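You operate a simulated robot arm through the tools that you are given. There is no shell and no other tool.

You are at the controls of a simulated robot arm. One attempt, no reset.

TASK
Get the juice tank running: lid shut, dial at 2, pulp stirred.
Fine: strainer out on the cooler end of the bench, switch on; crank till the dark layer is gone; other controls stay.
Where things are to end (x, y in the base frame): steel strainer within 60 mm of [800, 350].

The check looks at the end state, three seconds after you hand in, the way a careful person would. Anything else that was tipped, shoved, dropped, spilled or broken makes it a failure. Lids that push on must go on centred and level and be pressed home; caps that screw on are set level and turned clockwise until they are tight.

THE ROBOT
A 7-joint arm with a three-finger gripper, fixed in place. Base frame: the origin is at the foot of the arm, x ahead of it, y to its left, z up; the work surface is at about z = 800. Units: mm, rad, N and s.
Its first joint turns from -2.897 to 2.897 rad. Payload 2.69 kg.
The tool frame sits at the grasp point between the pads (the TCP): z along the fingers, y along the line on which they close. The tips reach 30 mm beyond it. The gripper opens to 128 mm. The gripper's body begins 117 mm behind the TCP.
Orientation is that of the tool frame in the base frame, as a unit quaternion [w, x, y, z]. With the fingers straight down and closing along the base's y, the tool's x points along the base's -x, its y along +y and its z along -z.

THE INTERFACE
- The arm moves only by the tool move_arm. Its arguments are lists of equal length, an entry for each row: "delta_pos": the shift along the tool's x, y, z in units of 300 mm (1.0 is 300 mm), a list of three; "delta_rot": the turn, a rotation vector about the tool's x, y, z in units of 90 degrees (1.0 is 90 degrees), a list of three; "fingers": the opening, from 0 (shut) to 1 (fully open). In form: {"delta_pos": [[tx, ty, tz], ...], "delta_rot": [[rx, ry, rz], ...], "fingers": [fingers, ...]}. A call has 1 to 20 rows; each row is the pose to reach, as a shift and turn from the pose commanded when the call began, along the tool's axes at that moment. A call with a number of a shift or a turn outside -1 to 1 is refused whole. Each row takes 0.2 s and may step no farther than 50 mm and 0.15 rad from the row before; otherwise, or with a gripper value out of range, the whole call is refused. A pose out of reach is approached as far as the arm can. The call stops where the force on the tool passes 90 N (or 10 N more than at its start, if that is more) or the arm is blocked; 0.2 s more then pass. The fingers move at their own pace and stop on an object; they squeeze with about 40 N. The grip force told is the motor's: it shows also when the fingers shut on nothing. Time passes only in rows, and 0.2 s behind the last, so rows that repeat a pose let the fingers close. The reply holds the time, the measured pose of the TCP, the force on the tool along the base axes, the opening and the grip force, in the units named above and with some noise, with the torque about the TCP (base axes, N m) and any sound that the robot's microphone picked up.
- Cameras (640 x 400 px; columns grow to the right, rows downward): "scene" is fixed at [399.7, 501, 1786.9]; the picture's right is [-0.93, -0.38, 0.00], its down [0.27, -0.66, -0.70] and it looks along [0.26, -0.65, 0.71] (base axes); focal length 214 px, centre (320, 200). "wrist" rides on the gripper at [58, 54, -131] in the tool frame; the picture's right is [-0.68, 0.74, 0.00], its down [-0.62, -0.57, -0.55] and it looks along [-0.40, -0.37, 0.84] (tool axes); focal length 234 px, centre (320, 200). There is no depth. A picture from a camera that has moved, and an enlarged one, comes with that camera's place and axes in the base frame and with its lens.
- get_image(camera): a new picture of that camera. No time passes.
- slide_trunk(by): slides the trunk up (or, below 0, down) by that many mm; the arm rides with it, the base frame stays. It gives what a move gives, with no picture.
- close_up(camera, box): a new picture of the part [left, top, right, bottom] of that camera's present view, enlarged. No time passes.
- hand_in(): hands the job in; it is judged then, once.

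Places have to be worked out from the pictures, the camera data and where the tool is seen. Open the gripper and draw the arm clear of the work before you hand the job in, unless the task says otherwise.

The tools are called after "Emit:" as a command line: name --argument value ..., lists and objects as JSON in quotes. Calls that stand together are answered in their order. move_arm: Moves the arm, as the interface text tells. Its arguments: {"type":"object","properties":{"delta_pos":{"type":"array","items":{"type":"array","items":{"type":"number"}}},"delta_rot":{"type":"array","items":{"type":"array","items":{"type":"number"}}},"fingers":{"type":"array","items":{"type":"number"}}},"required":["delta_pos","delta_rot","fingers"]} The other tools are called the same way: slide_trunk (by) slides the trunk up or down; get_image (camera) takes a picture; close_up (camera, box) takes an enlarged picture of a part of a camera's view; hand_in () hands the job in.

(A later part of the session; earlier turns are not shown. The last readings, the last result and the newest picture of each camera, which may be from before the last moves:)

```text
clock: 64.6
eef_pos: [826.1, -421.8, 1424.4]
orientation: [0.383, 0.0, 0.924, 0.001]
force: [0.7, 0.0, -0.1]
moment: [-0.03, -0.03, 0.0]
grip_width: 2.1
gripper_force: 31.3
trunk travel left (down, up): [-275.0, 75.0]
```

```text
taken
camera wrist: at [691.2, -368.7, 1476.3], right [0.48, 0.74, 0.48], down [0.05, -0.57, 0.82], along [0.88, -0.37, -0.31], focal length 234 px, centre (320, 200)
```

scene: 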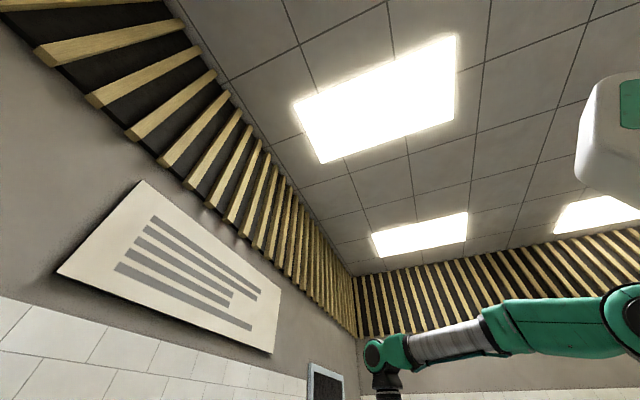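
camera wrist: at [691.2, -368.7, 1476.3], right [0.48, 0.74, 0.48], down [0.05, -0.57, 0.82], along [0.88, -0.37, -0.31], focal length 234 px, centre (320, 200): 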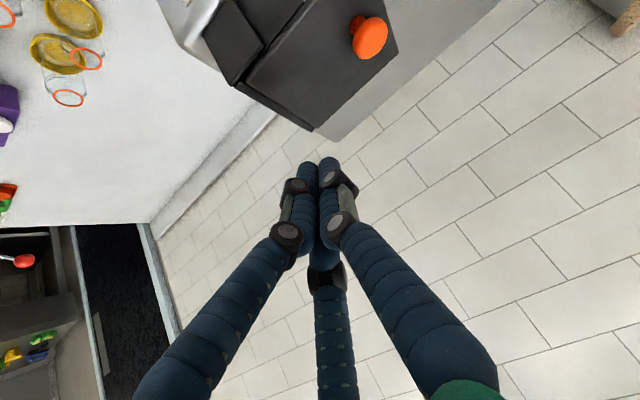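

The lid passed over and dropped shut by itself. I zoom in to see whether it sits fully closed.

Emit:
close_up --camera "wrist" --box '[190, 0, 410, 140]'

```text
2.86 times, centred on (300, 70) of wrist
camera zoom: at [691.2, -368.7, 1476.3], right [0.48, 0.74, 0.48], down [0.05, -0.57, 0.82], along [0.88, -0.37, -0.31], focal length 669 px, centre (377, 571)
```

zoom: 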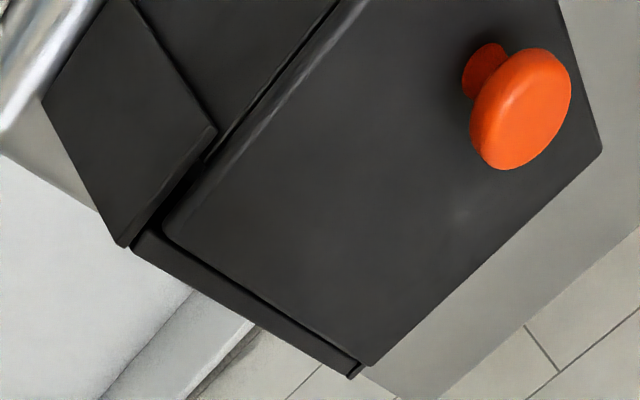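

Projecting its corners onto z = 1302 gives a level square (x 831–955, y −432 to −307), so the lid is shut. I'll press lightly on its top near the free end to make sure.

Emit:
move_arm --delta_pos '[[0, 0.13, 0], [0, 0.257, 0], [0.07, 0.257, 0.07], [0.14, 0.257, 0.14], [0.2, 0.257, 0.2]]' --delta_rot '[[0, 0, 0], [0, 0, 0], [0, 0, 0], [0, 0, 0], [0, 0, 0]]' --fingers '[0, 0, 0, 0, 0]'

Emit:
move_arm --delta_pos '[[0.008, 0, 0.008], [0.016, 0, 0.016]]' --delta_rot '[[0, 0, 0], [0, 0, 0]]' --fingers '[0, 0]'

Emit:
get_image --camera "wrist"

```text
clock: 65.8
eef_pos: [827.7, -344.5, 1340.2]
orientation: [0.382, 0.001, 0.924, 0.001]
force: [-0.8, 0.7, 0.4]
moment: [-0.01, 0.01, 0.0]
grip_width: 2.0
gripper_force: 31.3
trunk travel left (down, up): [-275.0, 75.0]
```

```text
clock: 66.4
eef_pos: [827.2, -345.5, 1336.4]
orientation: [0.384, 0.001, 0.923, -0.001]
force: [0.9, 2.1, 9.7]
moment: [0.02, -0.1, 0.09]
grip_width: 2.0
gripper_force: 31.5
trunk travel left (down, up): [-275.0, 75.0]
```

```text
taken
camera wrist: at [692.8, -291.4, 1388.0], right [0.48, 0.74, 0.48], down [0.05, -0.57, 0.82], along [0.88, -0.37, -0.3], focal length 234 px, centre (320, 200)
```

wrist: 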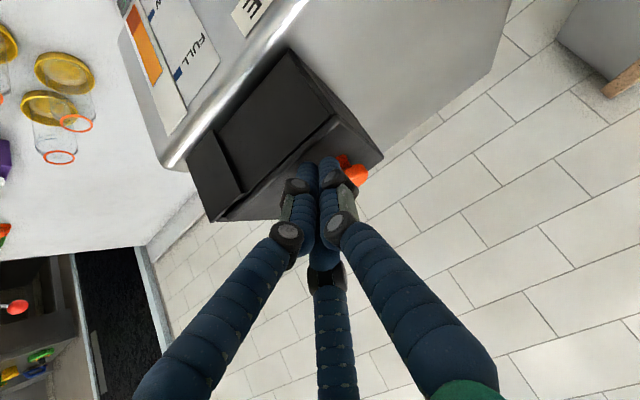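

Emit:
move_arm --delta_pos '[[0.01, 0, 0.01], [0.014, 0, 0.014]]' --delta_rot '[[0, 0, 0], [0, 0, 0]]' --fingers '[0, 0]'

Emit:
move_arm --delta_pos '[[-0.05, 0, -0.05], [-0.12, 0, -0.12], [-0.2, 0, -0.2], [-0.2, 0, -0.3], [-0.2, 0, -0.4], [-0.2, 0, -0.5]]' --delta_rot '[[0, 0, 0], [0, 0, 0], [0, 0, 0], [0, 0, 0], [0, 0, 0], [0, 0, 0]]' --fingers '[0, 0, 0, 0, 0, 0]'

Emit:
get_image --camera "wrist"

Emit:
close_up --camera "wrist" --box '[260, 60, 420, 160]'

```text
clock: 67.0
eef_pos: [827.2, -345.5, 1335.9]
orientation: [0.387, 0.001, 0.922, -0.003]
force: [11.8, 1.6, 43.1]
moment: [-0.16, -0.68, 0.24]
grip_width: 1.9
gripper_force: 31.0
trunk travel left (down, up): [-275.0, 75.0]
```

```text
clock: 68.4
eef_pos: [762.6, -342.4, 1478.3]
orientation: [0.382, 0.001, 0.924, 0.001]
force: [0.0, 0.1, 0.4]
moment: [-0.03, 0.01, -0.01]
grip_width: 2.3
gripper_force: 31.2
trunk travel left (down, up): [-275.0, 75.0]
```

```text
taken
camera wrist: at [628.0, -289.1, 1529.1], right [0.48, 0.73, 0.48], down [0.05, -0.57, 0.82], along [0.88, -0.37, -0.31], focal length 234 px, centre (320, 200)
```

wrist: 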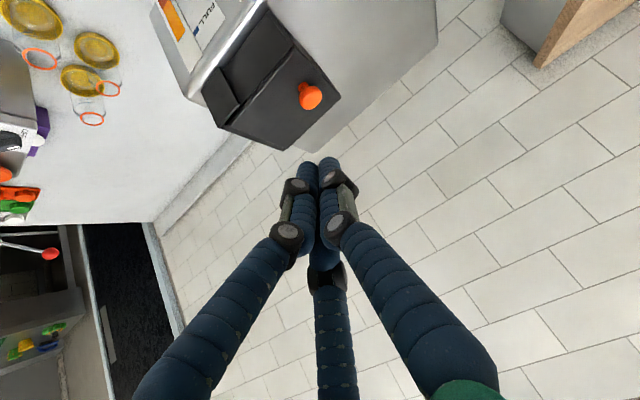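

```text
4.00 times, centred on (340, 110) of wrist
camera zoom: at [628.0, -289.1, 1529.1], right [0.48, 0.73, 0.48], down [0.05, -0.57, 0.82], along [0.88, -0.37, -0.31], focal length 937 px, centre (240, 560)
```

zoom: 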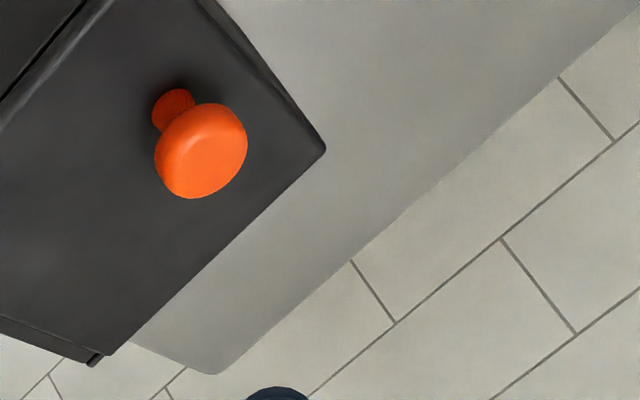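

The lid held firm under 43 N, so it is shut. Next comes the dial: I back off, then bring the tool horizontal (pointing +x) in front of the panel.

Emit:
move_arm --delta_pos '[[0.102, 0.072, -0.034], [0.203, 0.145, -0.069], [0.305, 0.217, -0.103], [0.407, 0.29, -0.137], [0.509, 0.362, -0.171], [0.61, 0.435, -0.206], [0.712, 0.507, -0.24]]' --delta_rot '[[0, 0, 0], [0, 0, 0], [0, 0, 0], [0, 0, 0], [0, 0, 0], [0, 0, 0], [0, 0, 0]]' --fingers '[0, 0, 0, 0, 0, 0, 0]'

Emit:
move_arm --delta_pos '[[0.094, 0, 0.094], [0.189, 0, 0.189], [0.283, 0, 0.283], [0.377, 0, 0.377], [0.472, 0, 0.472], [0.566, 0, 0.566]]' --delta_rot '[[0, -0.083, 0], [0, -0.167, 0], [0, -0.25, 0], [0, -0.333, 0], [0, -0.417, 0], [0, -0.5, 0]]' --fingers '[0, 0, 0, 0.3, 0.3, 0.3]'

Emit:
get_image --camera "wrist"

```text
clock: 70.0
eef_pos: [563.5, -193.6, 1376.9]
orientation: [0.382, 0.002, 0.924, 0.0]
force: [-0.2, -0.3, 0.4]
moment: [-0.01, 0.03, 0.04]
grip_width: 2.2
gripper_force: 31.4
trunk travel left (down, up): [-275.0, 75.0]
```

```text
clock: 71.6
eef_pos: [577.1, -205.7, 1214.4]
orientation: [0.745, -0.029, 0.666, -0.031]
force: [-0.6, 1.4, 0.4]
moment: [0.02, 0.02, -0.13]
grip_width: 38.4
gripper_force: 0.0
trunk travel left (down, up): [-275.0, 75.0]
stopped in row 6: the arm was blocked; the commanded pose is now the measured one
```

```text
taken
camera wrist: at [452.6, -157.5, 1137.1], right [-0.07, 0.79, 0.61], down [-0.62, -0.51, 0.6], along [0.78, -0.33, 0.52], focal length 234 px, centre (320, 200)
```

wrist: 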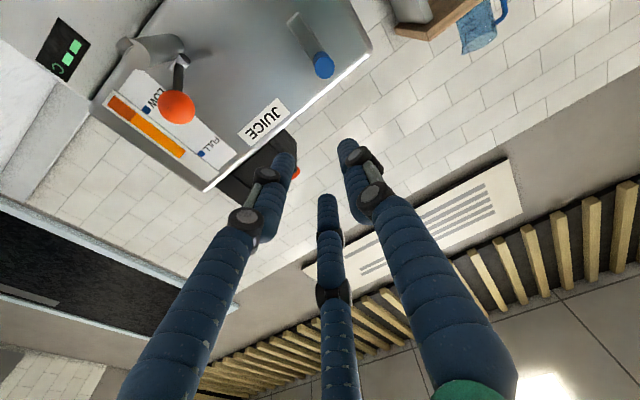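

The last row stopped as "blocked" at (577, −206, 1214), slightly past horizontal and with no force. I straighten the orientation and continue down in smaller steps.

Emit:
move_arm --delta_pos '[[0.07, 0.012, -0.012], [0.14, 0.025, -0.024], [0.22, 0.037, -0.037]]' --delta_rot '[[-0.001, 0.024, 0.018], [-0.001, 0.048, 0.036], [-0.002, 0.071, 0.054]]' --fingers '[0.3, 0.3, 0.3]'

```text
clock: 72.4
eef_pos: [575.3, -199.7, 1144.0]
orientation: [0.706, 0.001, 0.708, 0.0]
force: [0.0, -1.1, -0.9]
moment: [0.02, 0.03, 0.01]
grip_width: 38.3
gripper_force: 0.1
trunk travel left (down, up): [-275.0, 75.0]
```

The orientation is right now. I go down to the dial's height at z ≈ 977, staying back at x ≈ 575, and look.

Emit:
move_arm --delta_pos '[[0.12, 0.005, 0], [0.24, 0.01, 0], [0.36, 0.015, 0], [0.47, 0.017, 0], [0.557, 0.017, 0]]' --delta_rot '[[0, 0, 0], [0, 0, 0], [0, 0, 0], [0, 0, 0], [0, 0, 0]]' --fingers '[0.35, 0.35, 0.35, 0.35, 0.35]'

Emit:
get_image --camera "wrist"

Emit:
close_up --camera "wrist" --box '[240, 120, 400, 220]'

```text
clock: 73.6
eef_pos: [609.3, -229.7, 1004.7]
orientation: [0.7, 0.017, 0.713, 0.032]
force: [1.1, -0.9, -0.4]
moment: [0.01, 0.03, 0.04]
grip_width: 44.8
gripper_force: 0.2
out of reach, approached as far as the arm can: row 1, 2, 3, 4, 5
trunk travel left (down, up): [-275.0, 75.0]
```

```text
taken
camera wrist: at [475.2, -175.0, 952.7], right [0.0, 0.69, 0.73], down [-0.52, -0.62, 0.58], along [0.85, -0.38, 0.36], focal length 234 px, centre (320, 200)
```

wrist: 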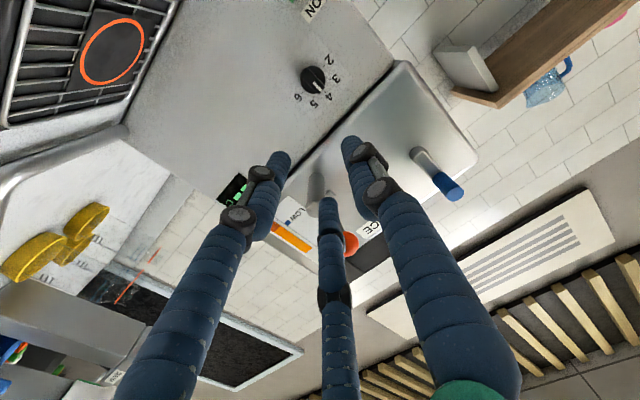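

```text
4.00 times, centred on (320, 170) of wrist
camera zoom: at [475.2, -175.0, 952.7], right [0.0, 0.69, 0.73], down [-0.52, -0.62, 0.58], along [0.85, -0.38, 0.36], focal length 937 px, centre (320, 320)
```

zoom: 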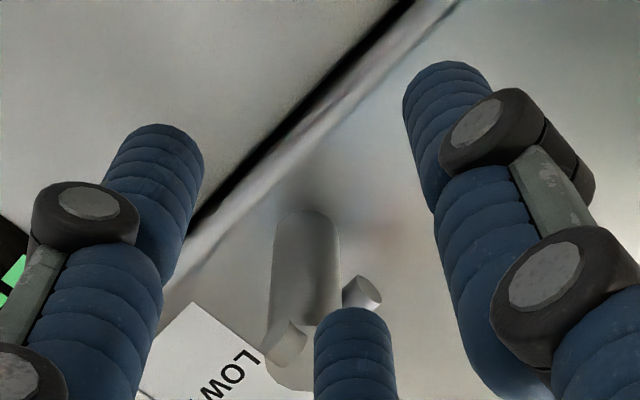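

That's out of reach at this height, so the trunk has to go down. I bring the hand back up to z ≈ 1180 with a clean horizontal pose, then lower the trunk.

Emit:
move_arm --delta_pos '[[-0.11, 0.02, -0.02], [-0.22, 0.045, -0.04], [-0.33, 0.07, -0.06], [-0.45, 0.095, -0.08], [-0.583, 0.117, -0.097]]' --delta_rot '[[0.003, -0.002, -0.009], [0.005, -0.005, -0.018], [0.008, -0.007, -0.027], [0.011, -0.009, -0.036], [0.0135, -0.0117, -0.044]]' --fingers '[0.35, 0.35, 0.35, 0.35, 0.35]'

Emit:
slide_trunk --by -100

Emit:
get_image --camera "wrist"

```text
clock: 74.8
eef_pos: [582.6, -207.2, 1183.1]
orientation: [0.707, -0.001, 0.707, 0.001]
force: [0.4, 0.3, -0.2]
moment: [-0.01, -0.05, -0.01]
grip_width: 44.9
gripper_force: 0.0
trunk travel left (down, up): [-275.0, 75.0]
```

```text
clock: 76.2
eef_pos: [582.5, -207.0, 1082.6]
orientation: [0.707, -0.001, 0.707, 0.001]
force: [-0.5, -0.1, 0.2]
moment: [0.0, 0.02, 0.03]
grip_width: 44.8
gripper_force: 0.1
trunk travel left (down, up): [-175.0, 175.0]
```

```text
taken
camera wrist: at [450.7, -154.5, 1024.8], right [0.0, 0.74, 0.68], down [-0.55, -0.57, 0.62], along [0.84, -0.37, 0.4], focal length 234 px, centre (320, 200)
```

wrist: 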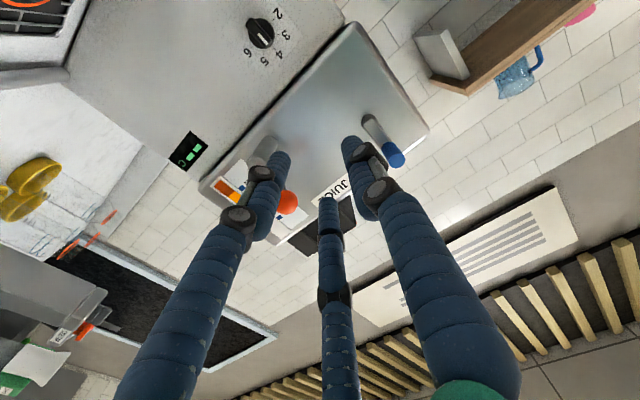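

The trunk slide works well. I lower it another 105 mm to bring the hand to the dial's height.

Emit:
slide_trunk --by -105

Emit:
get_image --camera "wrist"

Emit:
close_up --camera "wrist" --box '[270, 90, 390, 165]'

```text
clock: 77.5
eef_pos: [582.7, -207.8, 978.0]
orientation: [0.707, 0.0, 0.707, 0.0]
force: [-0.4, 1.2, -0.7]
moment: [-0.02, -0.01, 0.01]
grip_width: 44.7
gripper_force: 0.1
trunk travel left (down, up): [-70.0, 280.0]
```

```text
taken
camera wrist: at [450.7, -154.6, 919.8], right [0.0, 0.74, 0.68], down [-0.55, -0.57, 0.62], along [0.84, -0.37, 0.4], focal length 234 px, centre (320, 200)
```

wrist: 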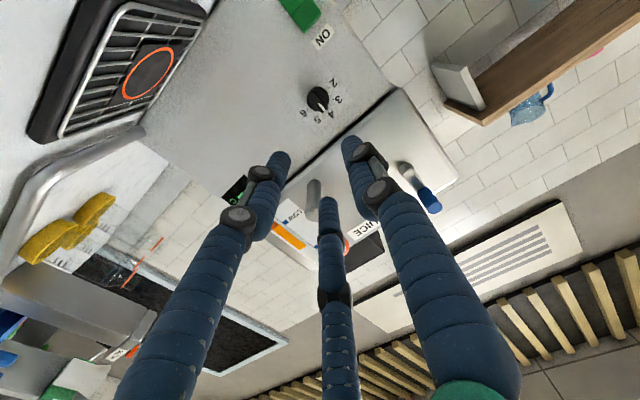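

```text
5.33 times, centred on (330, 128) of wrist
camera zoom: at [450.7, -154.6, 919.8], right [0.0, 0.74, 0.68], down [-0.55, -0.57, 0.62], along [0.84, -0.37, 0.4], focal length 1249 px, centre (267, 587)
```

zoom: 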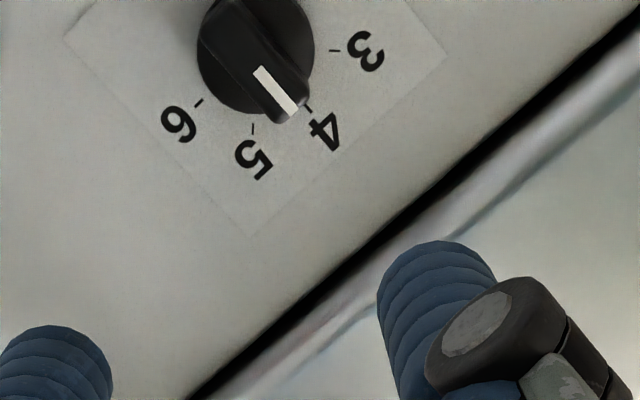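

Emit:
close_up --camera "wrist" --box '[280, 70, 360, 120]'

Emit:
close_up --camera "wrist" --box '[260, 0, 340, 50]'

```text
8.00 times, centred on (320, 95) of wrist
camera zoom: at [450.7, -154.6, 919.8], right [0.0, 0.74, 0.68], down [-0.55, -0.57, 0.62], along [0.84, -0.37, 0.4], focal length 1873 px, centre (320, 1040)
```

zoom: 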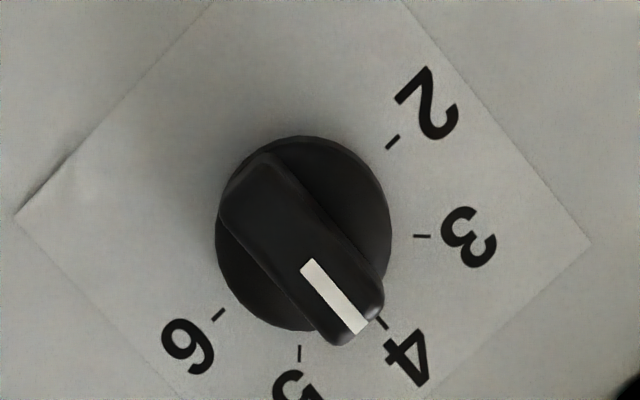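

```text
8.00 times, centred on (300, 25) of wrist
camera zoom: at [450.7, -154.6, 919.8], right [0.0, 0.74, 0.68], down [-0.55, -0.57, 0.62], along [0.84, -0.37, 0.4], focal length 1873 px, centre (480, 1600)
```

zoom: 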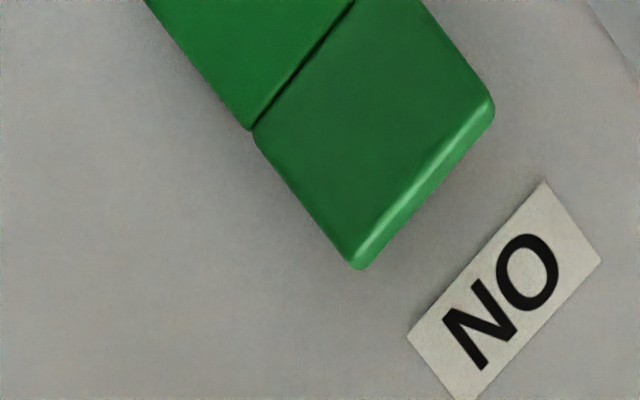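

The pointer is clearly at 4. Triangulating again puts the dial axis at y ≈ −199.5, z ≈ 963, with the knob's top at x ≈ 796 and the panel at x ≈ 821. I line up and approach to x ≈ 745 with the fingers 32 mm apart.

Emit:
move_arm --delta_pos '[[0.025, 0.014, 0.1], [0.05, 0.0277, 0.22], [0.05, 0.0277, 0.34], [0.05, 0.0277, 0.45], [0.05, 0.0277, 0.54]]' --delta_rot '[[0, 0, 0], [0, 0, 0], [0, 0, 0], [0, 0, 0], [0, 0, 0]]' --fingers '[0.25, 0.25, 0.25, 0.25, 0.25]'

Emit:
get_image --camera "wrist"

Emit:
close_up --camera "wrist" --box '[260, 110, 380, 185]'

```text
clock: 78.8
eef_pos: [745.0, -199.2, 960.6]
orientation: [0.707, 0.0, 0.707, 0.0]
force: [-0.5, 0.4, -0.6]
moment: [0.01, 0.04, 0.01]
grip_width: 32.3
gripper_force: 0.0
trunk travel left (down, up): [-70.0, 280.0]
```

```text
taken
camera wrist: at [612.9, -145.3, 903.1], right [0.0, 0.74, 0.68], down [-0.55, -0.57, 0.62], along [0.84, -0.37, 0.4], focal length 234 px, centre (320, 200)
```

wrist: 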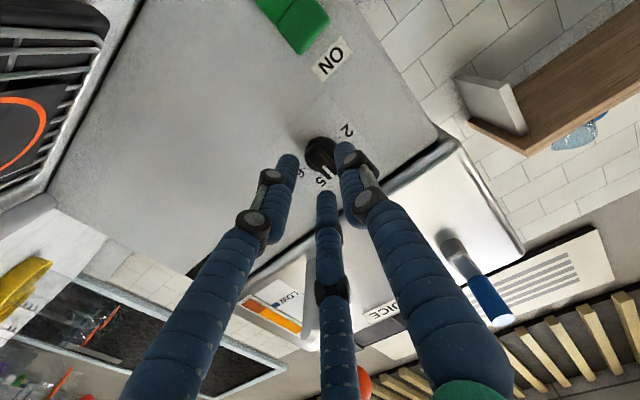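

```text
5.33 times, centred on (320, 148) of wrist
camera zoom: at [612.9, -145.3, 903.1], right [0.0, 0.74, 0.68], down [-0.55, -0.57, 0.62], along [0.84, -0.37, 0.4], focal length 1249 px, centre (320, 480)
```

zoom: 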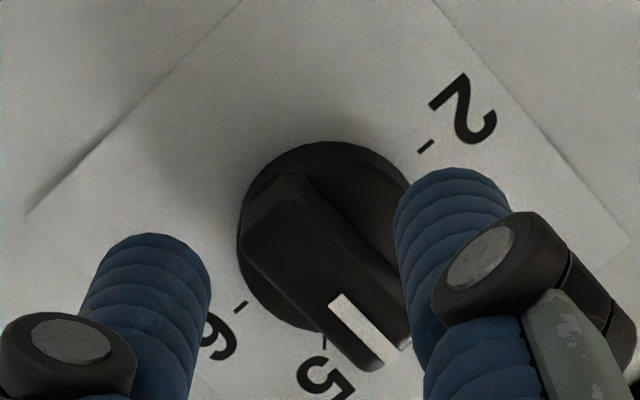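

The tool axis meets the knob centre within about 2 mm. I advance to x ≈ 777 and close on the bar.

Emit:
move_arm --delta_pos '[[0, 0, 0.04], [0, 0, 0.08], [0, 0, 0.107]]' --delta_rot '[[0, 0, 0], [0, 0, 0], [0, 0, 0]]' --fingers '[0.25, 0.25, 0.25]'

Emit:
move_arm --delta_pos '[[0, 0, 0], [0, 0, 0], [0, 0, 0]]' --delta_rot '[[0, 0, 0], [0, 0, 0], [0, 0, 0]]' --fingers '[0.1, 0, 0]'

Emit:
close_up --camera "wrist" --box '[260, 110, 380, 185]'

```text
clock: 79.5
eef_pos: [777.5, -200.9, 967.0]
orientation: [0.71, -0.001, 0.704, 0.0]
force: [-16.4, -14.8, 19.2]
moment: [0.01, -0.59, -0.3]
grip_width: 55.3
gripper_force: 12.7
trunk travel left (down, up): [-70.0, 280.0]
```

```text
clock: 80.2
eef_pos: [778.9, -205.0, 979.1]
orientation: [0.717, 0.001, 0.698, -0.003]
force: [-30.9, 0.0, 33.4]
moment: [0.22, -0.17, 0.29]
grip_width: 31.2
gripper_force: 40.3
trunk travel left (down, up): [-70.0, 280.0]
stopped in row 3: the force on the tool passed its limit at 100 N (the readings are from after the stop); the commanded pose is now the measured one
```

```text
5.33 times, centred on (320, 148) of wrist
camera zoom: at [649.0, -151.1, 917.1], right [-0.01, 0.74, 0.67], down [-0.57, -0.56, 0.6], along [0.82, -0.38, 0.43], focal length 1249 px, centre (320, 480)
```

zoom: 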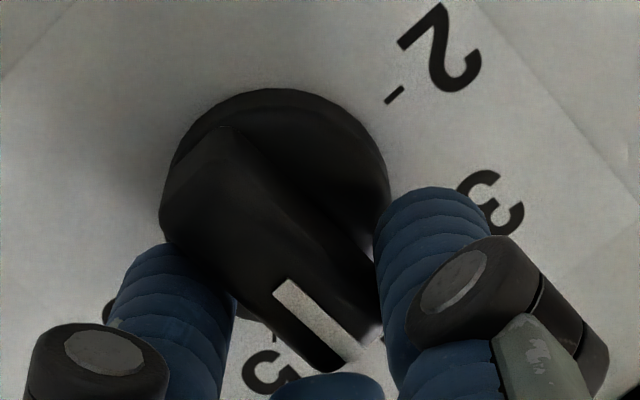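

The tips slid onto the disc under the bar (grip 31 mm), and the hand was pushed up. I open and back off; I should grip only the bar, further out.

Emit:
move_arm --delta_pos '[[0, 0, 0], [0, 0, 0], [0, 0, -0.05], [0, 0, -0.12]]' --delta_rot '[[0, 0, 0], [0, 0, 0], [0, 0, 0], [0, 0, 0]]' --fingers '[0.4, 0.4, 0.35, 0.3]'

Emit:
get_image --camera "wrist"

Emit:
close_up --camera "wrist" --box '[260, 110, 380, 185]'

```text
clock: 81.2
eef_pos: [742.7, -203.8, 969.4]
orientation: [0.712, 0.003, 0.702, -0.004]
force: [1.1, -0.6, -0.5]
moment: [-0.02, -0.03, -0.01]
grip_width: 38.7
gripper_force: 0.0
trunk travel left (down, up): [-70.0, 280.0]
```

```text
taken
camera wrist: at [612.2, -150.1, 909.7], right [0.0, 0.74, 0.68], down [-0.56, -0.56, 0.61], along [0.83, -0.38, 0.42], focal length 234 px, centre (320, 200)
```

wrist: 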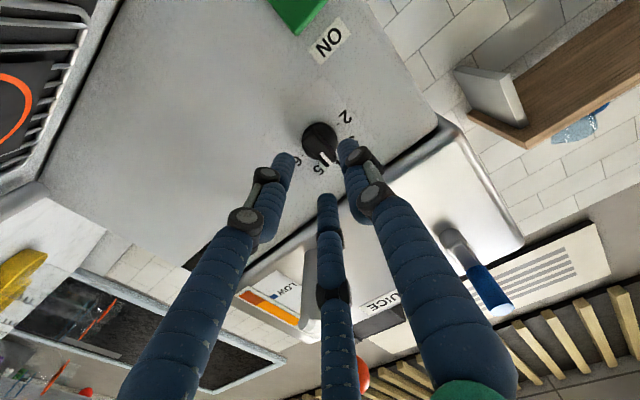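

```text
5.33 times, centred on (320, 148) of wrist
camera zoom: at [612.2, -150.1, 909.7], right [0.0, 0.74, 0.68], down [-0.56, -0.56, 0.61], along [0.83, -0.38, 0.42], focal length 1249 px, centre (320, 480)
```

zoom: 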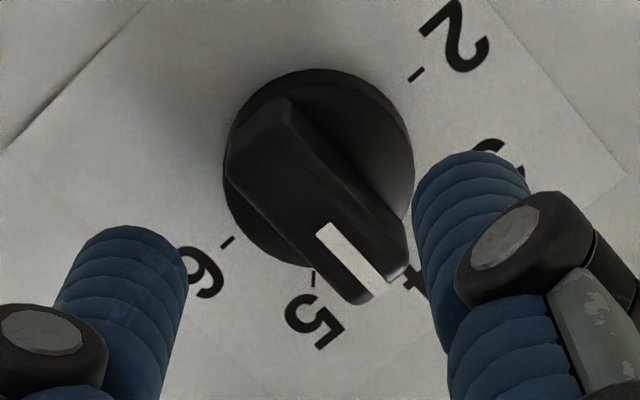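

I realign to the dial axis (−199.7, 964.5) and advance only to x ≈ 770, so the tips stop at about 800.

Emit:
move_arm --delta_pos '[[0.0163, 0.0137, 0.0], [0.0163, 0.0137, 0.04], [0.0163, 0.0137, 0.07], [0.0163, 0.0137, 0.091]]' --delta_rot '[[-0.0063, 0.009, 0.0009], [-0.0063, 0.009, 0.0009], [-0.0063, 0.009, 0.0009], [-0.0063, 0.009, 0.0009]]' --fingers '[0.25, 0.25, 0.25, 0.25]'

Emit:
close_up --camera "wrist" --box '[260, 110, 380, 185]'

```text
clock: 82.2
eef_pos: [770.0, -201.2, 965.3]
orientation: [0.707, 0.0, 0.707, 0.0]
force: [-27.9, -7.0, 0.5]
moment: [-0.03, -0.02, -0.34]
grip_width: 51.2
gripper_force: 12.5
trunk travel left (down, up): [-70.0, 280.0]
```

```text
5.33 times, centred on (320, 148) of wrist
camera zoom: at [637.7, -146.4, 907.0], right [0.0, 0.74, 0.68], down [-0.55, -0.57, 0.62], along [0.84, -0.37, 0.4], focal length 1249 px, centre (320, 480)
```

zoom: 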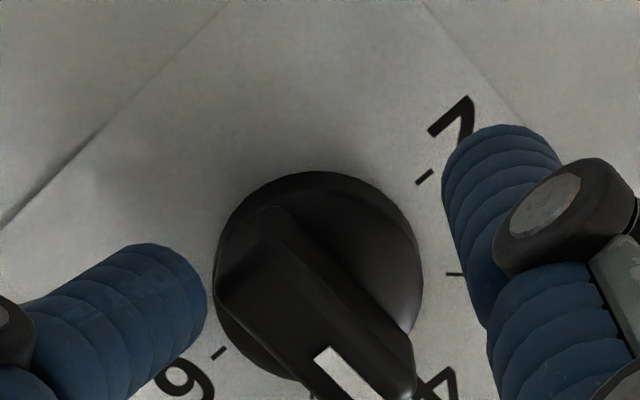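

The fingers were splayed against the panel: with the hand nearly shut, its tips reach about 45 mm past the TCP, not 30, so this really acts as the three-finger hand seen in the picture. That suits gripping the dial's round disc. I re-triangulate the panel at x ≈ 813 and the axis at (−198.2, 962), and back off.

Emit:
move_arm --delta_pos '[[0, 0, -0.05], [0, 0, -0.08], [0, 0, -0.08]]' --delta_rot '[[0, 0, 0], [0, 0, 0], [0, 0, 0]]' --fingers '[0.4, 0.4, 0.4]'

Emit:
close_up --camera "wrist" --box '[260, 110, 380, 185]'

```text
clock: 83.0
eef_pos: [746.3, -199.0, 967.1]
orientation: [0.708, -0.001, 0.706, 0.001]
force: [-0.3, -0.1, 0.5]
moment: [-0.02, 0.01, 0.01]
grip_width: 51.3
gripper_force: 0.1
trunk travel left (down, up): [-70.0, 280.0]
```

```text
5.33 times, centred on (320, 148) of wrist
camera zoom: at [614.6, -146.1, 908.1], right [0.0, 0.74, 0.68], down [-0.55, -0.57, 0.62], along [0.84, -0.37, 0.41], focal length 1249 px, centre (320, 480)
```

zoom: 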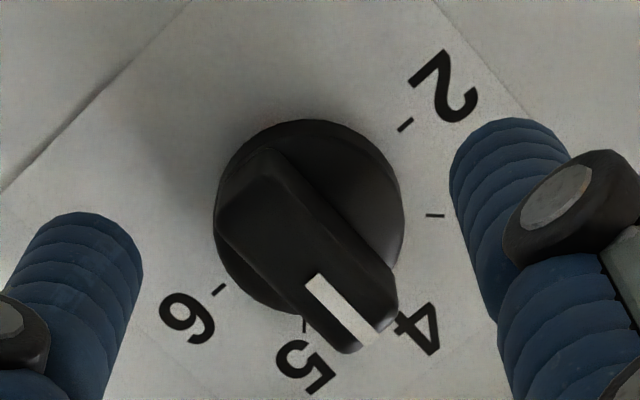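

The dial centre is confirmed at (−198, 962.5). I align, advance to x ≈ 761 with wide fingers and close on the disc.

Emit:
move_arm --delta_pos '[[0.0153, 0.0033, 0.02], [0.0153, 0.0033, 0.049], [0.0153, 0.0033, 0.049]]' --delta_rot '[[0, 0, 0], [0, 0, 0], [0, 0, 0]]' --fingers '[0.4, 0.4, 0.4]'

Emit:
move_arm --delta_pos '[[0, 0, 0], [0, 0, 0], [0, 0, 0], [0, 0, 0]]' --delta_rot '[[0, 0, 0], [0, 0, 0], [0, 0, 0], [0, 0, 0]]' --fingers '[0.3, 0.2, 0.1, 0.1]'

Emit:
get_image --camera "wrist"

Emit:
close_up --camera "wrist" --box '[260, 110, 380, 185]'

```text
clock: 83.8
eef_pos: [761.4, -199.5, 962.8]
orientation: [0.708, -0.002, 0.707, 0.001]
force: [0.0, -0.1, 0.2]
moment: [0.03, 0.02, -0.03]
grip_width: 51.2
gripper_force: 0.1
trunk travel left (down, up): [-70.0, 280.0]
```

```text
clock: 84.8
eef_pos: [761.9, -199.7, 962.5]
orientation: [0.708, -0.002, 0.707, 0.002]
force: [0.2, 0.7, -0.2]
moment: [0.01, -0.02, 0.01]
grip_width: 12.9
gripper_force: 0.1
trunk travel left (down, up): [-70.0, 280.0]
```

```text
taken
camera wrist: at [629.8, -146.8, 903.6], right [0.0, 0.74, 0.68], down [-0.55, -0.57, 0.62], along [0.84, -0.37, 0.41], focal length 234 px, centre (320, 200)
```

wrist: 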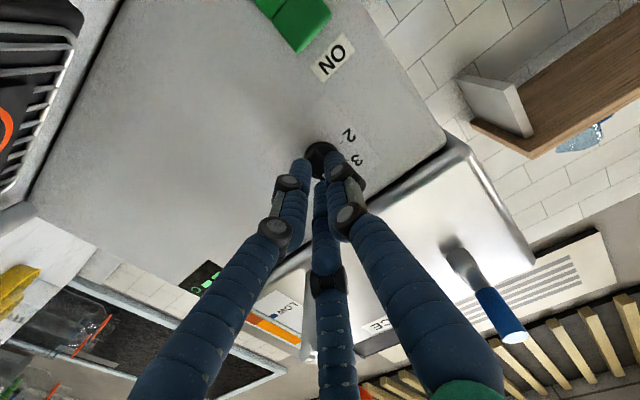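

```text
5.33 times, centred on (320, 148) of wrist
camera zoom: at [629.8, -146.8, 903.6], right [0.0, 0.74, 0.68], down [-0.55, -0.57, 0.62], along [0.84, -0.37, 0.41], focal length 1249 px, centre (320, 480)
```

zoom: 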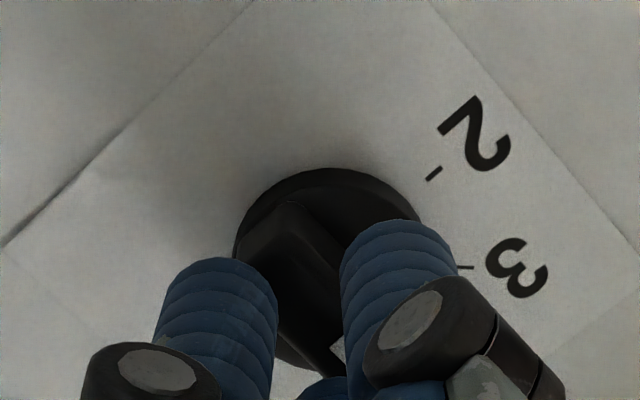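

The fingers closed to 12.9 mm without force, about the bar's width. I command full closing to see whether the bar is between them.

Emit:
move_arm --delta_pos '[[0, 0, 0], [0, 0, 0]]' --delta_rot '[[0, 0, 0], [0, 0, 0]]' --fingers '[0, 0]'

Emit:
close_up --camera "wrist" --box '[260, 110, 380, 185]'

```text
clock: 85.4
eef_pos: [761.3, -199.4, 961.8]
orientation: [0.708, -0.001, 0.707, 0.001]
force: [-0.8, -0.4, 0.5]
moment: [0.02, -0.02, 0.02]
grip_width: 2.3
gripper_force: 31.3
trunk travel left (down, up): [-70.0, 280.0]
```

```text
5.33 times, centred on (320, 148) of wrist
camera zoom: at [629.8, -146.8, 903.7], right [0.0, 0.74, 0.68], down [-0.55, -0.57, 0.62], along [0.84, -0.37, 0.41], focal length 1249 px, centre (320, 480)
```

zoom: 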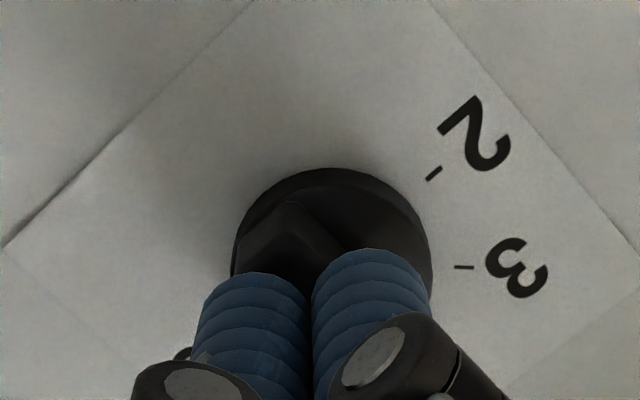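

The fingers met nothing, so the knob's front is just beyond their tips at x ≈ 792. I back off, open wide, go in further so the fingers pass around the knob, and then close.

Emit:
move_arm --delta_pos '[[0, 0, -0.05], [0, 0, -0.05], [0, 0.004, -0.05]]' --delta_rot '[[0, 0, 0], [0, 0, 0], [0, 0, 0]]' --fingers '[0.45, 0.45, 0.45]'

Emit:
move_arm --delta_pos '[[0, 0, 0.04], [0, 0, 0.08], [0, 0, 0.107]]' --delta_rot '[[0, 0, 0], [0, 0, 0], [0, 0, 0]]' --fingers '[0.45, 0.45, 0.45]'

Emit:
get_image --camera "wrist"

Emit:
close_up --camera "wrist" --box '[260, 110, 380, 185]'

```text
clock: 86.2
eef_pos: [746.3, -198.5, 963.3]
orientation: [0.707, -0.002, 0.707, 0.001]
force: [-0.2, 0.1, -0.5]
moment: [0.0, 0.03, -0.02]
grip_width: 57.5
gripper_force: 0.1
trunk travel left (down, up): [-70.0, 280.0]
```

```text
clock: 87.0
eef_pos: [778.8, -196.7, 961.3]
orientation: [0.707, -0.001, 0.707, 0.001]
force: [0.1, 0.3, 0.9]
moment: [0.0, -0.01, 0.04]
grip_width: 57.9
gripper_force: 0.0
trunk travel left (down, up): [-70.0, 280.0]
```

```text
taken
camera wrist: at [646.4, -143.9, 903.3], right [0.0, 0.74, 0.68], down [-0.55, -0.57, 0.62], along [0.84, -0.37, 0.41], focal length 234 px, centre (320, 200)
```

wrist: 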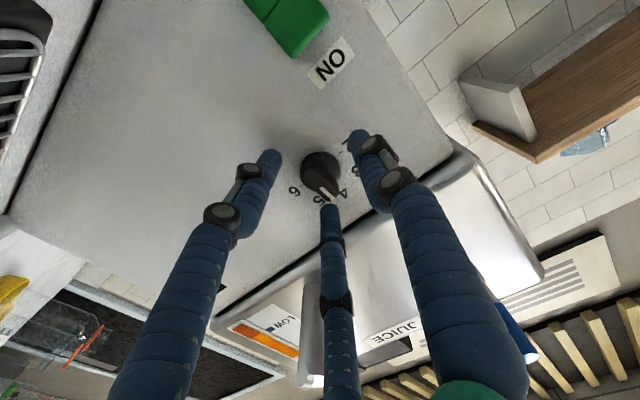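

```text
5.33 times, centred on (320, 148) of wrist
camera zoom: at [646.4, -143.9, 903.3], right [0.0, 0.74, 0.68], down [-0.55, -0.57, 0.62], along [0.84, -0.37, 0.41], focal length 1249 px, centre (320, 480)
```

zoom: 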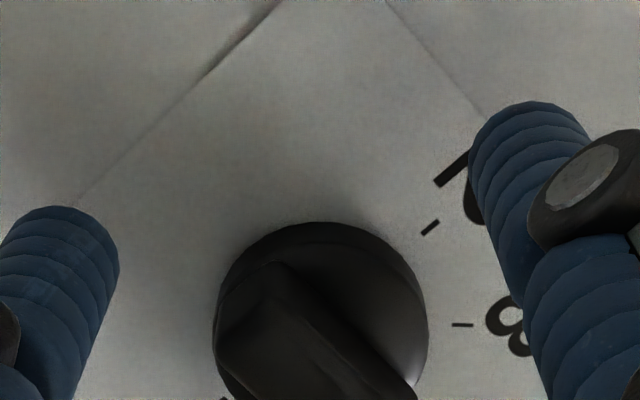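

There is no contact with the wide opening, and the fingers surround the knob. I close.

Emit:
move_arm --delta_pos '[[0, 0, 0], [0, 0, 0], [0, 0, 0]]' --delta_rot '[[0, 0, 0], [0, 0, 0], [0, 0, 0]]' --fingers '[0.3, 0.22, 0.18]'

Emit:
get_image --camera "wrist"

Emit:
close_up --camera "wrist" --box '[260, 130, 380, 205]'

```text
clock: 87.8
eef_pos: [778.8, -198.4, 962.4]
orientation: [0.707, -0.001, 0.707, 0.001]
force: [1.5, -6.7, -1.0]
moment: [0.05, 0.06, -0.2]
grip_width: 27.7
gripper_force: 4.3
trunk travel left (down, up): [-70.0, 280.0]
```

```text
taken
camera wrist: at [646.4, -144.6, 903.1], right [0.0, 0.74, 0.68], down [-0.55, -0.57, 0.62], along [0.84, -0.37, 0.41], focal length 234 px, centre (320, 200)
```

wrist: 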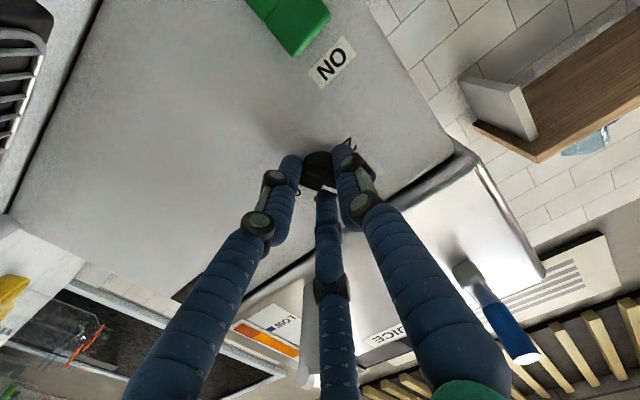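

```text
5.33 times, centred on (320, 168) of wrist
camera zoom: at [646.4, -144.6, 903.1], right [0.0, 0.74, 0.68], down [-0.55, -0.57, 0.62], along [0.84, -0.37, 0.41], focal length 1249 px, centre (320, 373)
```

zoom: 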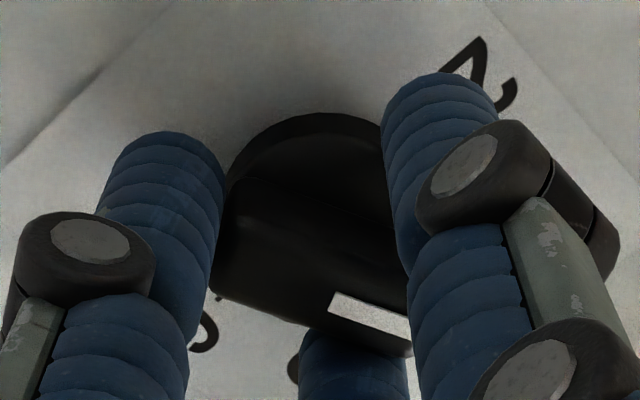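

Closing turned the knob part of the way, and its pointer now looks to be near 3. I tighten the grip and look again.

Emit:
move_arm --delta_pos '[[0, 0, 0], [0, 0, 0]]' --delta_rot '[[0, 0, 0], [0, 0, 0]]' --fingers '[0.1, 0.05]'

Emit:
close_up --camera "wrist" --box '[260, 130, 380, 205]'

```text
clock: 88.4
eef_pos: [777.9, -199.2, 961.0]
orientation: [0.707, 0.0, 0.707, 0.0]
force: [3.5, -18.7, -8.7]
moment: [0.11, 0.24, -0.7]
grip_width: 24.6
gripper_force: 14.1
trunk travel left (down, up): [-70.0, 280.0]
```

```text
5.33 times, centred on (320, 168) of wrist
camera zoom: at [646.4, -145.3, 902.6], right [0.0, 0.74, 0.68], down [-0.55, -0.57, 0.62], along [0.84, -0.37, 0.4], focal length 1249 px, centre (320, 373)
```

zoom: 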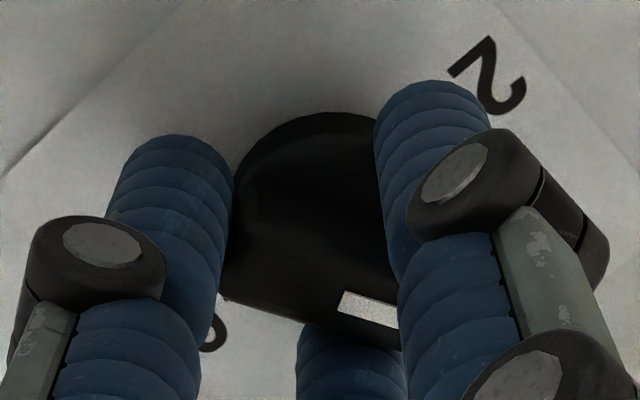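

It's held. I now turn the tool about its axis by −35° in small steps and see whether the pointer follows.

Emit:
move_arm --delta_pos '[[0, 0, 0], [0, 0, 0], [0, 0, 0], [0, 0, 0], [0, 0, 0]]' --delta_rot '[[0, 0, -0.08], [0, 0, -0.16], [0, 0, -0.24], [0, 0, -0.32], [0, 0, -0.39]]' --fingers '[0.05, 0.05, 0.05, 0.05, 0.05]'

Emit:
get_image --camera "wrist"

Emit:
close_up --camera "wrist" --box '[260, 130, 380, 205]'

```text
clock: 89.3
eef_pos: [786.2, -234.5, 988.9]
orientation: [0.689, -0.107, 0.714, -0.059]
force: [0.1, 0.7, -1.1]
moment: [0.01, -0.09, 0.0]
grip_width: 6.0
gripper_force: 0.0
out of reach, approached as far as the arm can: row 1, 2, 3, 4
trunk travel left (down, up): [-70.0, 280.0]
stopped in row 4: the force on the tool passed its limit at 165 N (the readings are from after the stop); the commanded pose is now the measured one
```

```text
taken
camera wrist: at [649.8, -205.2, 925.8], right [-0.04, 0.87, 0.49], down [-0.49, -0.44, 0.75], along [0.87, -0.21, 0.44], focal length 234 px, centre (320, 200)
```

wrist: 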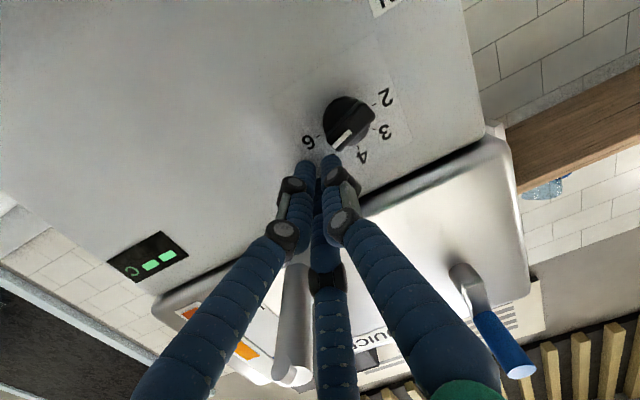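

```text
5.33 times, centred on (320, 168) of wrist
camera zoom: at [649.8, -205.2, 925.8], right [-0.04, 0.87, 0.49], down [-0.49, -0.44, 0.75], along [0.87, -0.21, 0.44], focal length 1249 px, centre (320, 373)
```

zoom: 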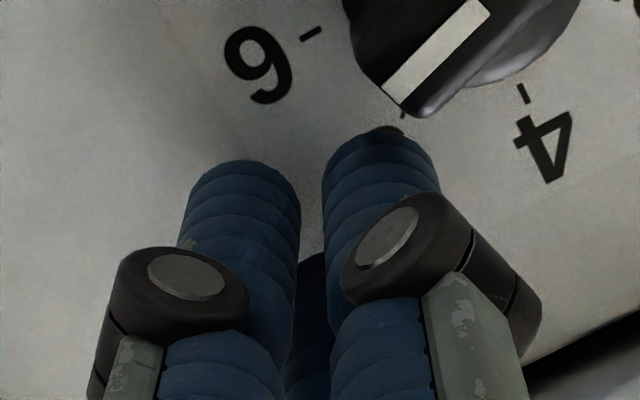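

The wrist couldn't turn that way here: it slipped off and knocked the pointer over to about 5. I back straight off and inspect.

Emit:
move_arm --delta_pos '[[0, 0, -0.08], [0, 0, -0.16], [0, 0, -0.25]]' --delta_rot '[[0, 0, 0], [0, 0, 0], [0, 0, 0]]' --fingers '[0.05, 0.05, 0.05]'

Emit:
get_image --camera "wrist"

Emit:
close_up --camera "wrist" --box '[270, 80, 390, 155]'

```text
clock: 90.1
eef_pos: [711.0, -239.4, 993.9]
orientation: [0.689, -0.108, 0.715, -0.055]
force: [0.8, 0.1, 0.1]
moment: [0.0, 0.0, -0.01]
grip_width: 6.4
gripper_force: 0.0
trunk travel left (down, up): [-70.0, 280.0]
```

```text
taken
camera wrist: at [573.6, -210.5, 931.0], right [-0.04, 0.87, 0.49], down [-0.49, -0.44, 0.75], along [0.87, -0.21, 0.44], focal length 234 px, centre (320, 200)
```

wrist: 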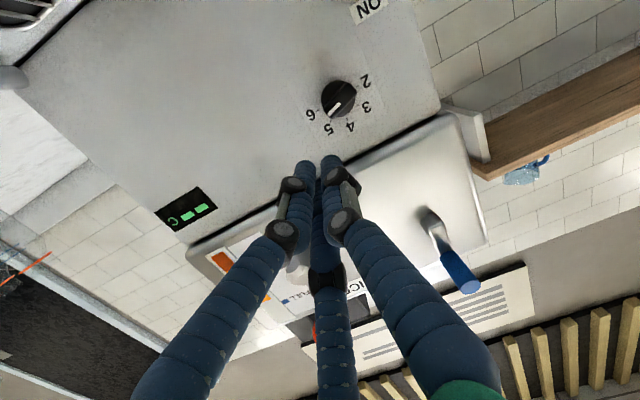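

```text
5.33 times, centred on (330, 118) of wrist
camera zoom: at [573.6, -210.5, 931.0], right [-0.04, 0.87, 0.49], down [-0.49, -0.44, 0.75], along [0.87, -0.21, 0.44], focal length 1249 px, centre (267, 640)
```

zoom: 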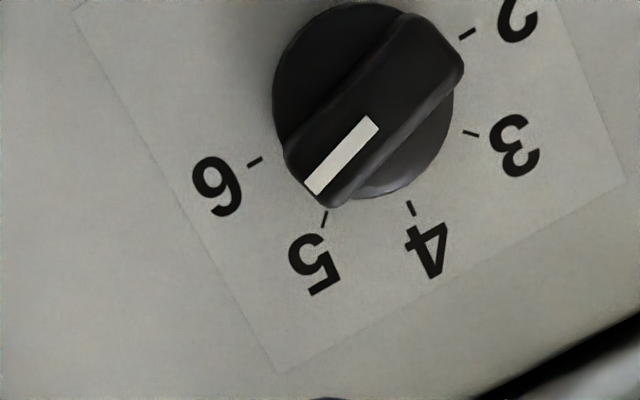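

No harm done; the pointer is now at about 5.4 and the dial turns freely. The wrist has free range the other way, so I back off and turn the tool by about +100° (tool x to +y), which also brings the camera above.

Emit:
move_arm --delta_pos '[[0, 0, -0.1], [0.01, 0.03, -0.2], [0.02, 0.06, -0.3], [0.03, 0.09, -0.356], [0.04, 0.12, -0.356], [0.05, 0.15, -0.356], [0.058, 0.174, -0.356]]' --delta_rot '[[0.001, -0.004, 0.08], [0.003, -0.008, 0.16], [0.004, -0.012, 0.24], [0.006, -0.016, 0.32], [0.007, -0.02, 0.4], [0.009, -0.025, 0.49], [0.01, -0.029, 0.573]]' --fingers '[0, 0, 0, 0, 0, 0, 0]'

Emit:
move_arm --delta_pos '[[0, 0, 0], [0, 0, 0], [0, 0, 0], [0, 0, 0], [0, 0, 0], [0, 0, 0], [0, 0, 0]]' --delta_rot '[[0.001, -0.004, 0.08], [0.003, -0.008, 0.16], [0.004, -0.012, 0.24], [0.006, -0.016, 0.32], [0.007, -0.02, 0.4], [0.009, -0.025, 0.49], [0.01, -0.029, 0.573]]' --fingers '[0, 0, 0, 0, 0, 0, 0]'

Emit:
get_image --camera "wrist"

```text
clock: 91.7
eef_pos: [599.8, -199.9, 967.8]
orientation: [0.662, 0.218, 0.674, 0.245]
force: [-0.2, -0.7, -0.2]
moment: [0.02, -0.04, -0.01]
grip_width: 1.9
gripper_force: 31.2
trunk travel left (down, up): [-70.0, 280.0]
```

```text
clock: 93.3
eef_pos: [600.5, -200.3, 967.5]
orientation: [0.503, 0.5, 0.498, 0.499]
force: [0.5, -0.4, -0.4]
moment: [-0.03, 0.02, 0.0]
grip_width: 2.4
gripper_force: 31.7
trunk travel left (down, up): [-70.0, 280.0]
```

```text
taken
camera wrist: at [468.4, -141.1, 1021.9], right [-0.01, -0.67, 0.74], down [-0.55, -0.61, -0.57], along [0.84, -0.41, -0.37], focal length 234 px, centre (320, 200)
```

wrist: 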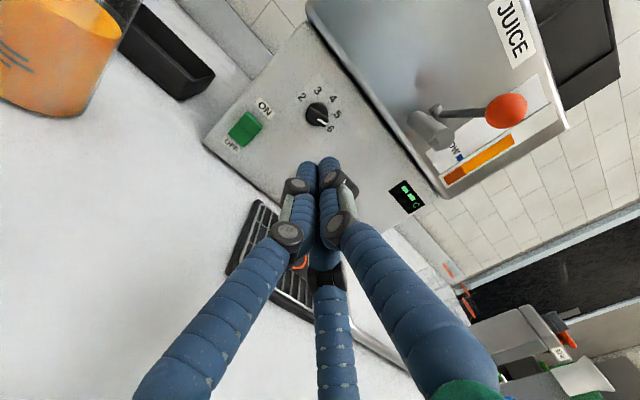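

This orientation works and gives a good view from above. I zoom in on the dial.

Emit:
close_up --camera "wrist" --box '[280, 75, 360, 145]'

Emit:
close_up --camera "wrist" --box '[210, 85, 290, 155]'

Emit:
close_up --camera "wrist" --box '[380, 70, 540, 220]'

```text
5.71 times, centred on (320, 110) of wrist
camera zoom: at [468.4, -141.1, 1021.9], right [-0.01, -0.67, 0.74], down [-0.55, -0.61, -0.57], along [0.84, -0.41, -0.37], focal length 1338 px, centre (320, 714)
```

zoom: 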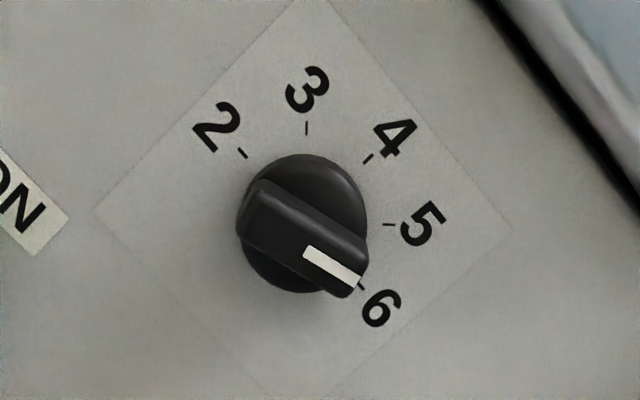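

```text
5.71 times, centred on (250, 120) of wrist
camera zoom: at [468.4, -141.1, 1021.9], right [-0.01, -0.67, 0.74], down [-0.55, -0.61, -0.57], along [0.84, -0.41, -0.37], focal length 1338 px, centre (720, 657)
```

zoom: 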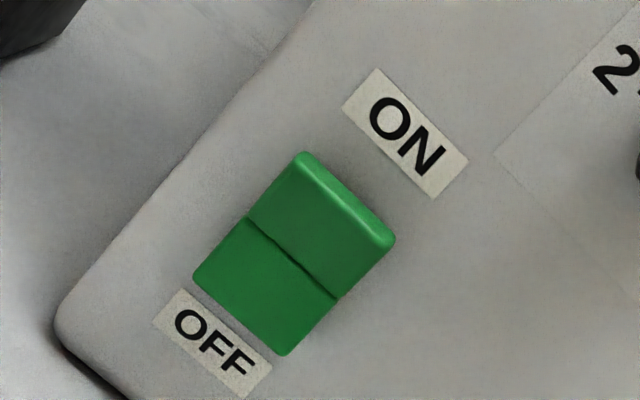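

```text
2.67 times, centred on (460, 145) of wrist
camera zoom: at [468.4, -141.1, 1021.9], right [-0.01, -0.67, 0.74], down [-0.55, -0.61, -0.57], along [0.84, -0.41, -0.37], focal length 624 px, centre (-53, 347)
```

zoom: 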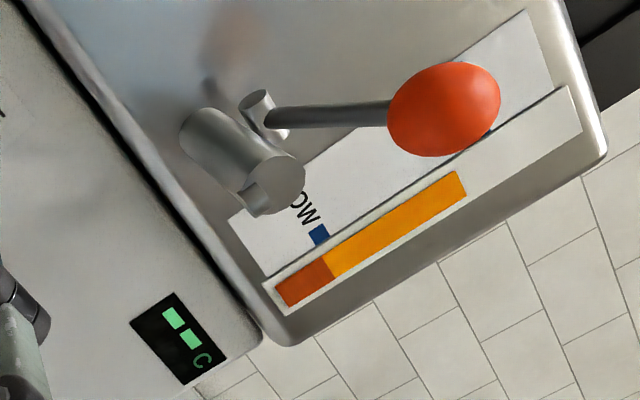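

From here the pointer stands between 5 and 6 and the axis is near (−199.5, 963). I'll push the pointer round with the closed fingertips: first I go in below the knob at TCP (775, −208, 932).

Emit:
move_arm --delta_pos '[[-0.0257, -0.118, 0.1], [-0.0257, -0.118, 0.22], [-0.0257, -0.118, 0.34], [-0.0257, -0.118, 0.45], [-0.0257, -0.118, 0.53], [-0.0257, -0.118, 0.582]]' --delta_rot '[[0, 0, 0], [0, 0, 0], [0, 0, 0], [0, 0, 0], [0, 0, 0], [0, 0, 0]]' --fingers '[0, 0, 0, 0, 0, 0]'

Emit:
get_image --camera "wrist"

Emit:
close_up --camera "wrist" --box '[260, 105, 380, 180]'

```text
clock: 94.7
eef_pos: [774.2, -211.2, 932.7]
orientation: [0.504, 0.499, 0.499, 0.498]
force: [-0.3, 0.5, 0.7]
moment: [-0.02, -0.03, -0.01]
grip_width: 2.3
gripper_force: 31.6
trunk travel left (down, up): [-70.0, 280.0]
```

```text
taken
camera wrist: at [642.8, -149.9, 985.8], right [-0.01, -0.67, 0.74], down [-0.55, -0.62, -0.56], along [0.84, -0.41, -0.37], focal length 234 px, centre (320, 200)
```

wrist: 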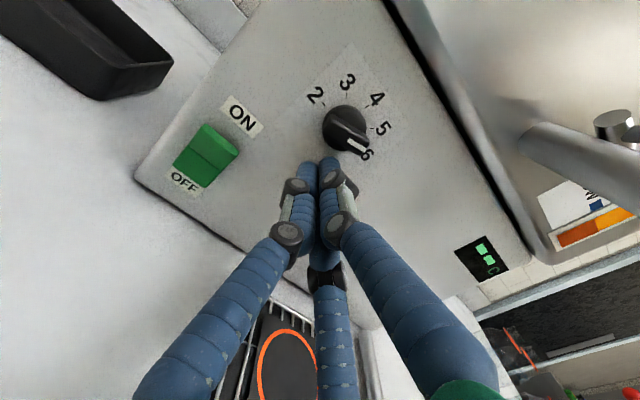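

```text
5.33 times, centred on (320, 142) of wrist
camera zoom: at [642.8, -149.9, 985.8], right [-0.01, -0.67, 0.74], down [-0.55, -0.62, -0.56], along [0.84, -0.41, -0.37], focal length 1249 px, centre (320, 507)
```

zoom: 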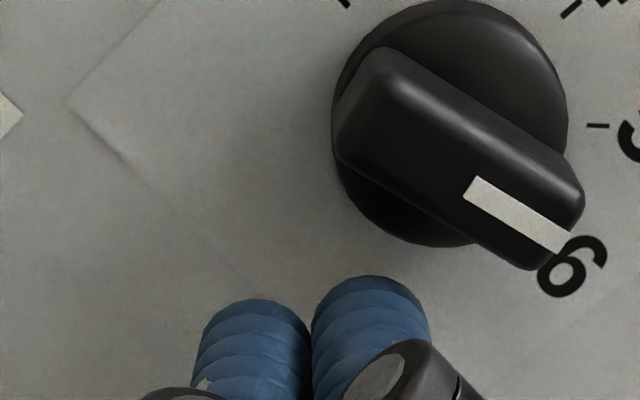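

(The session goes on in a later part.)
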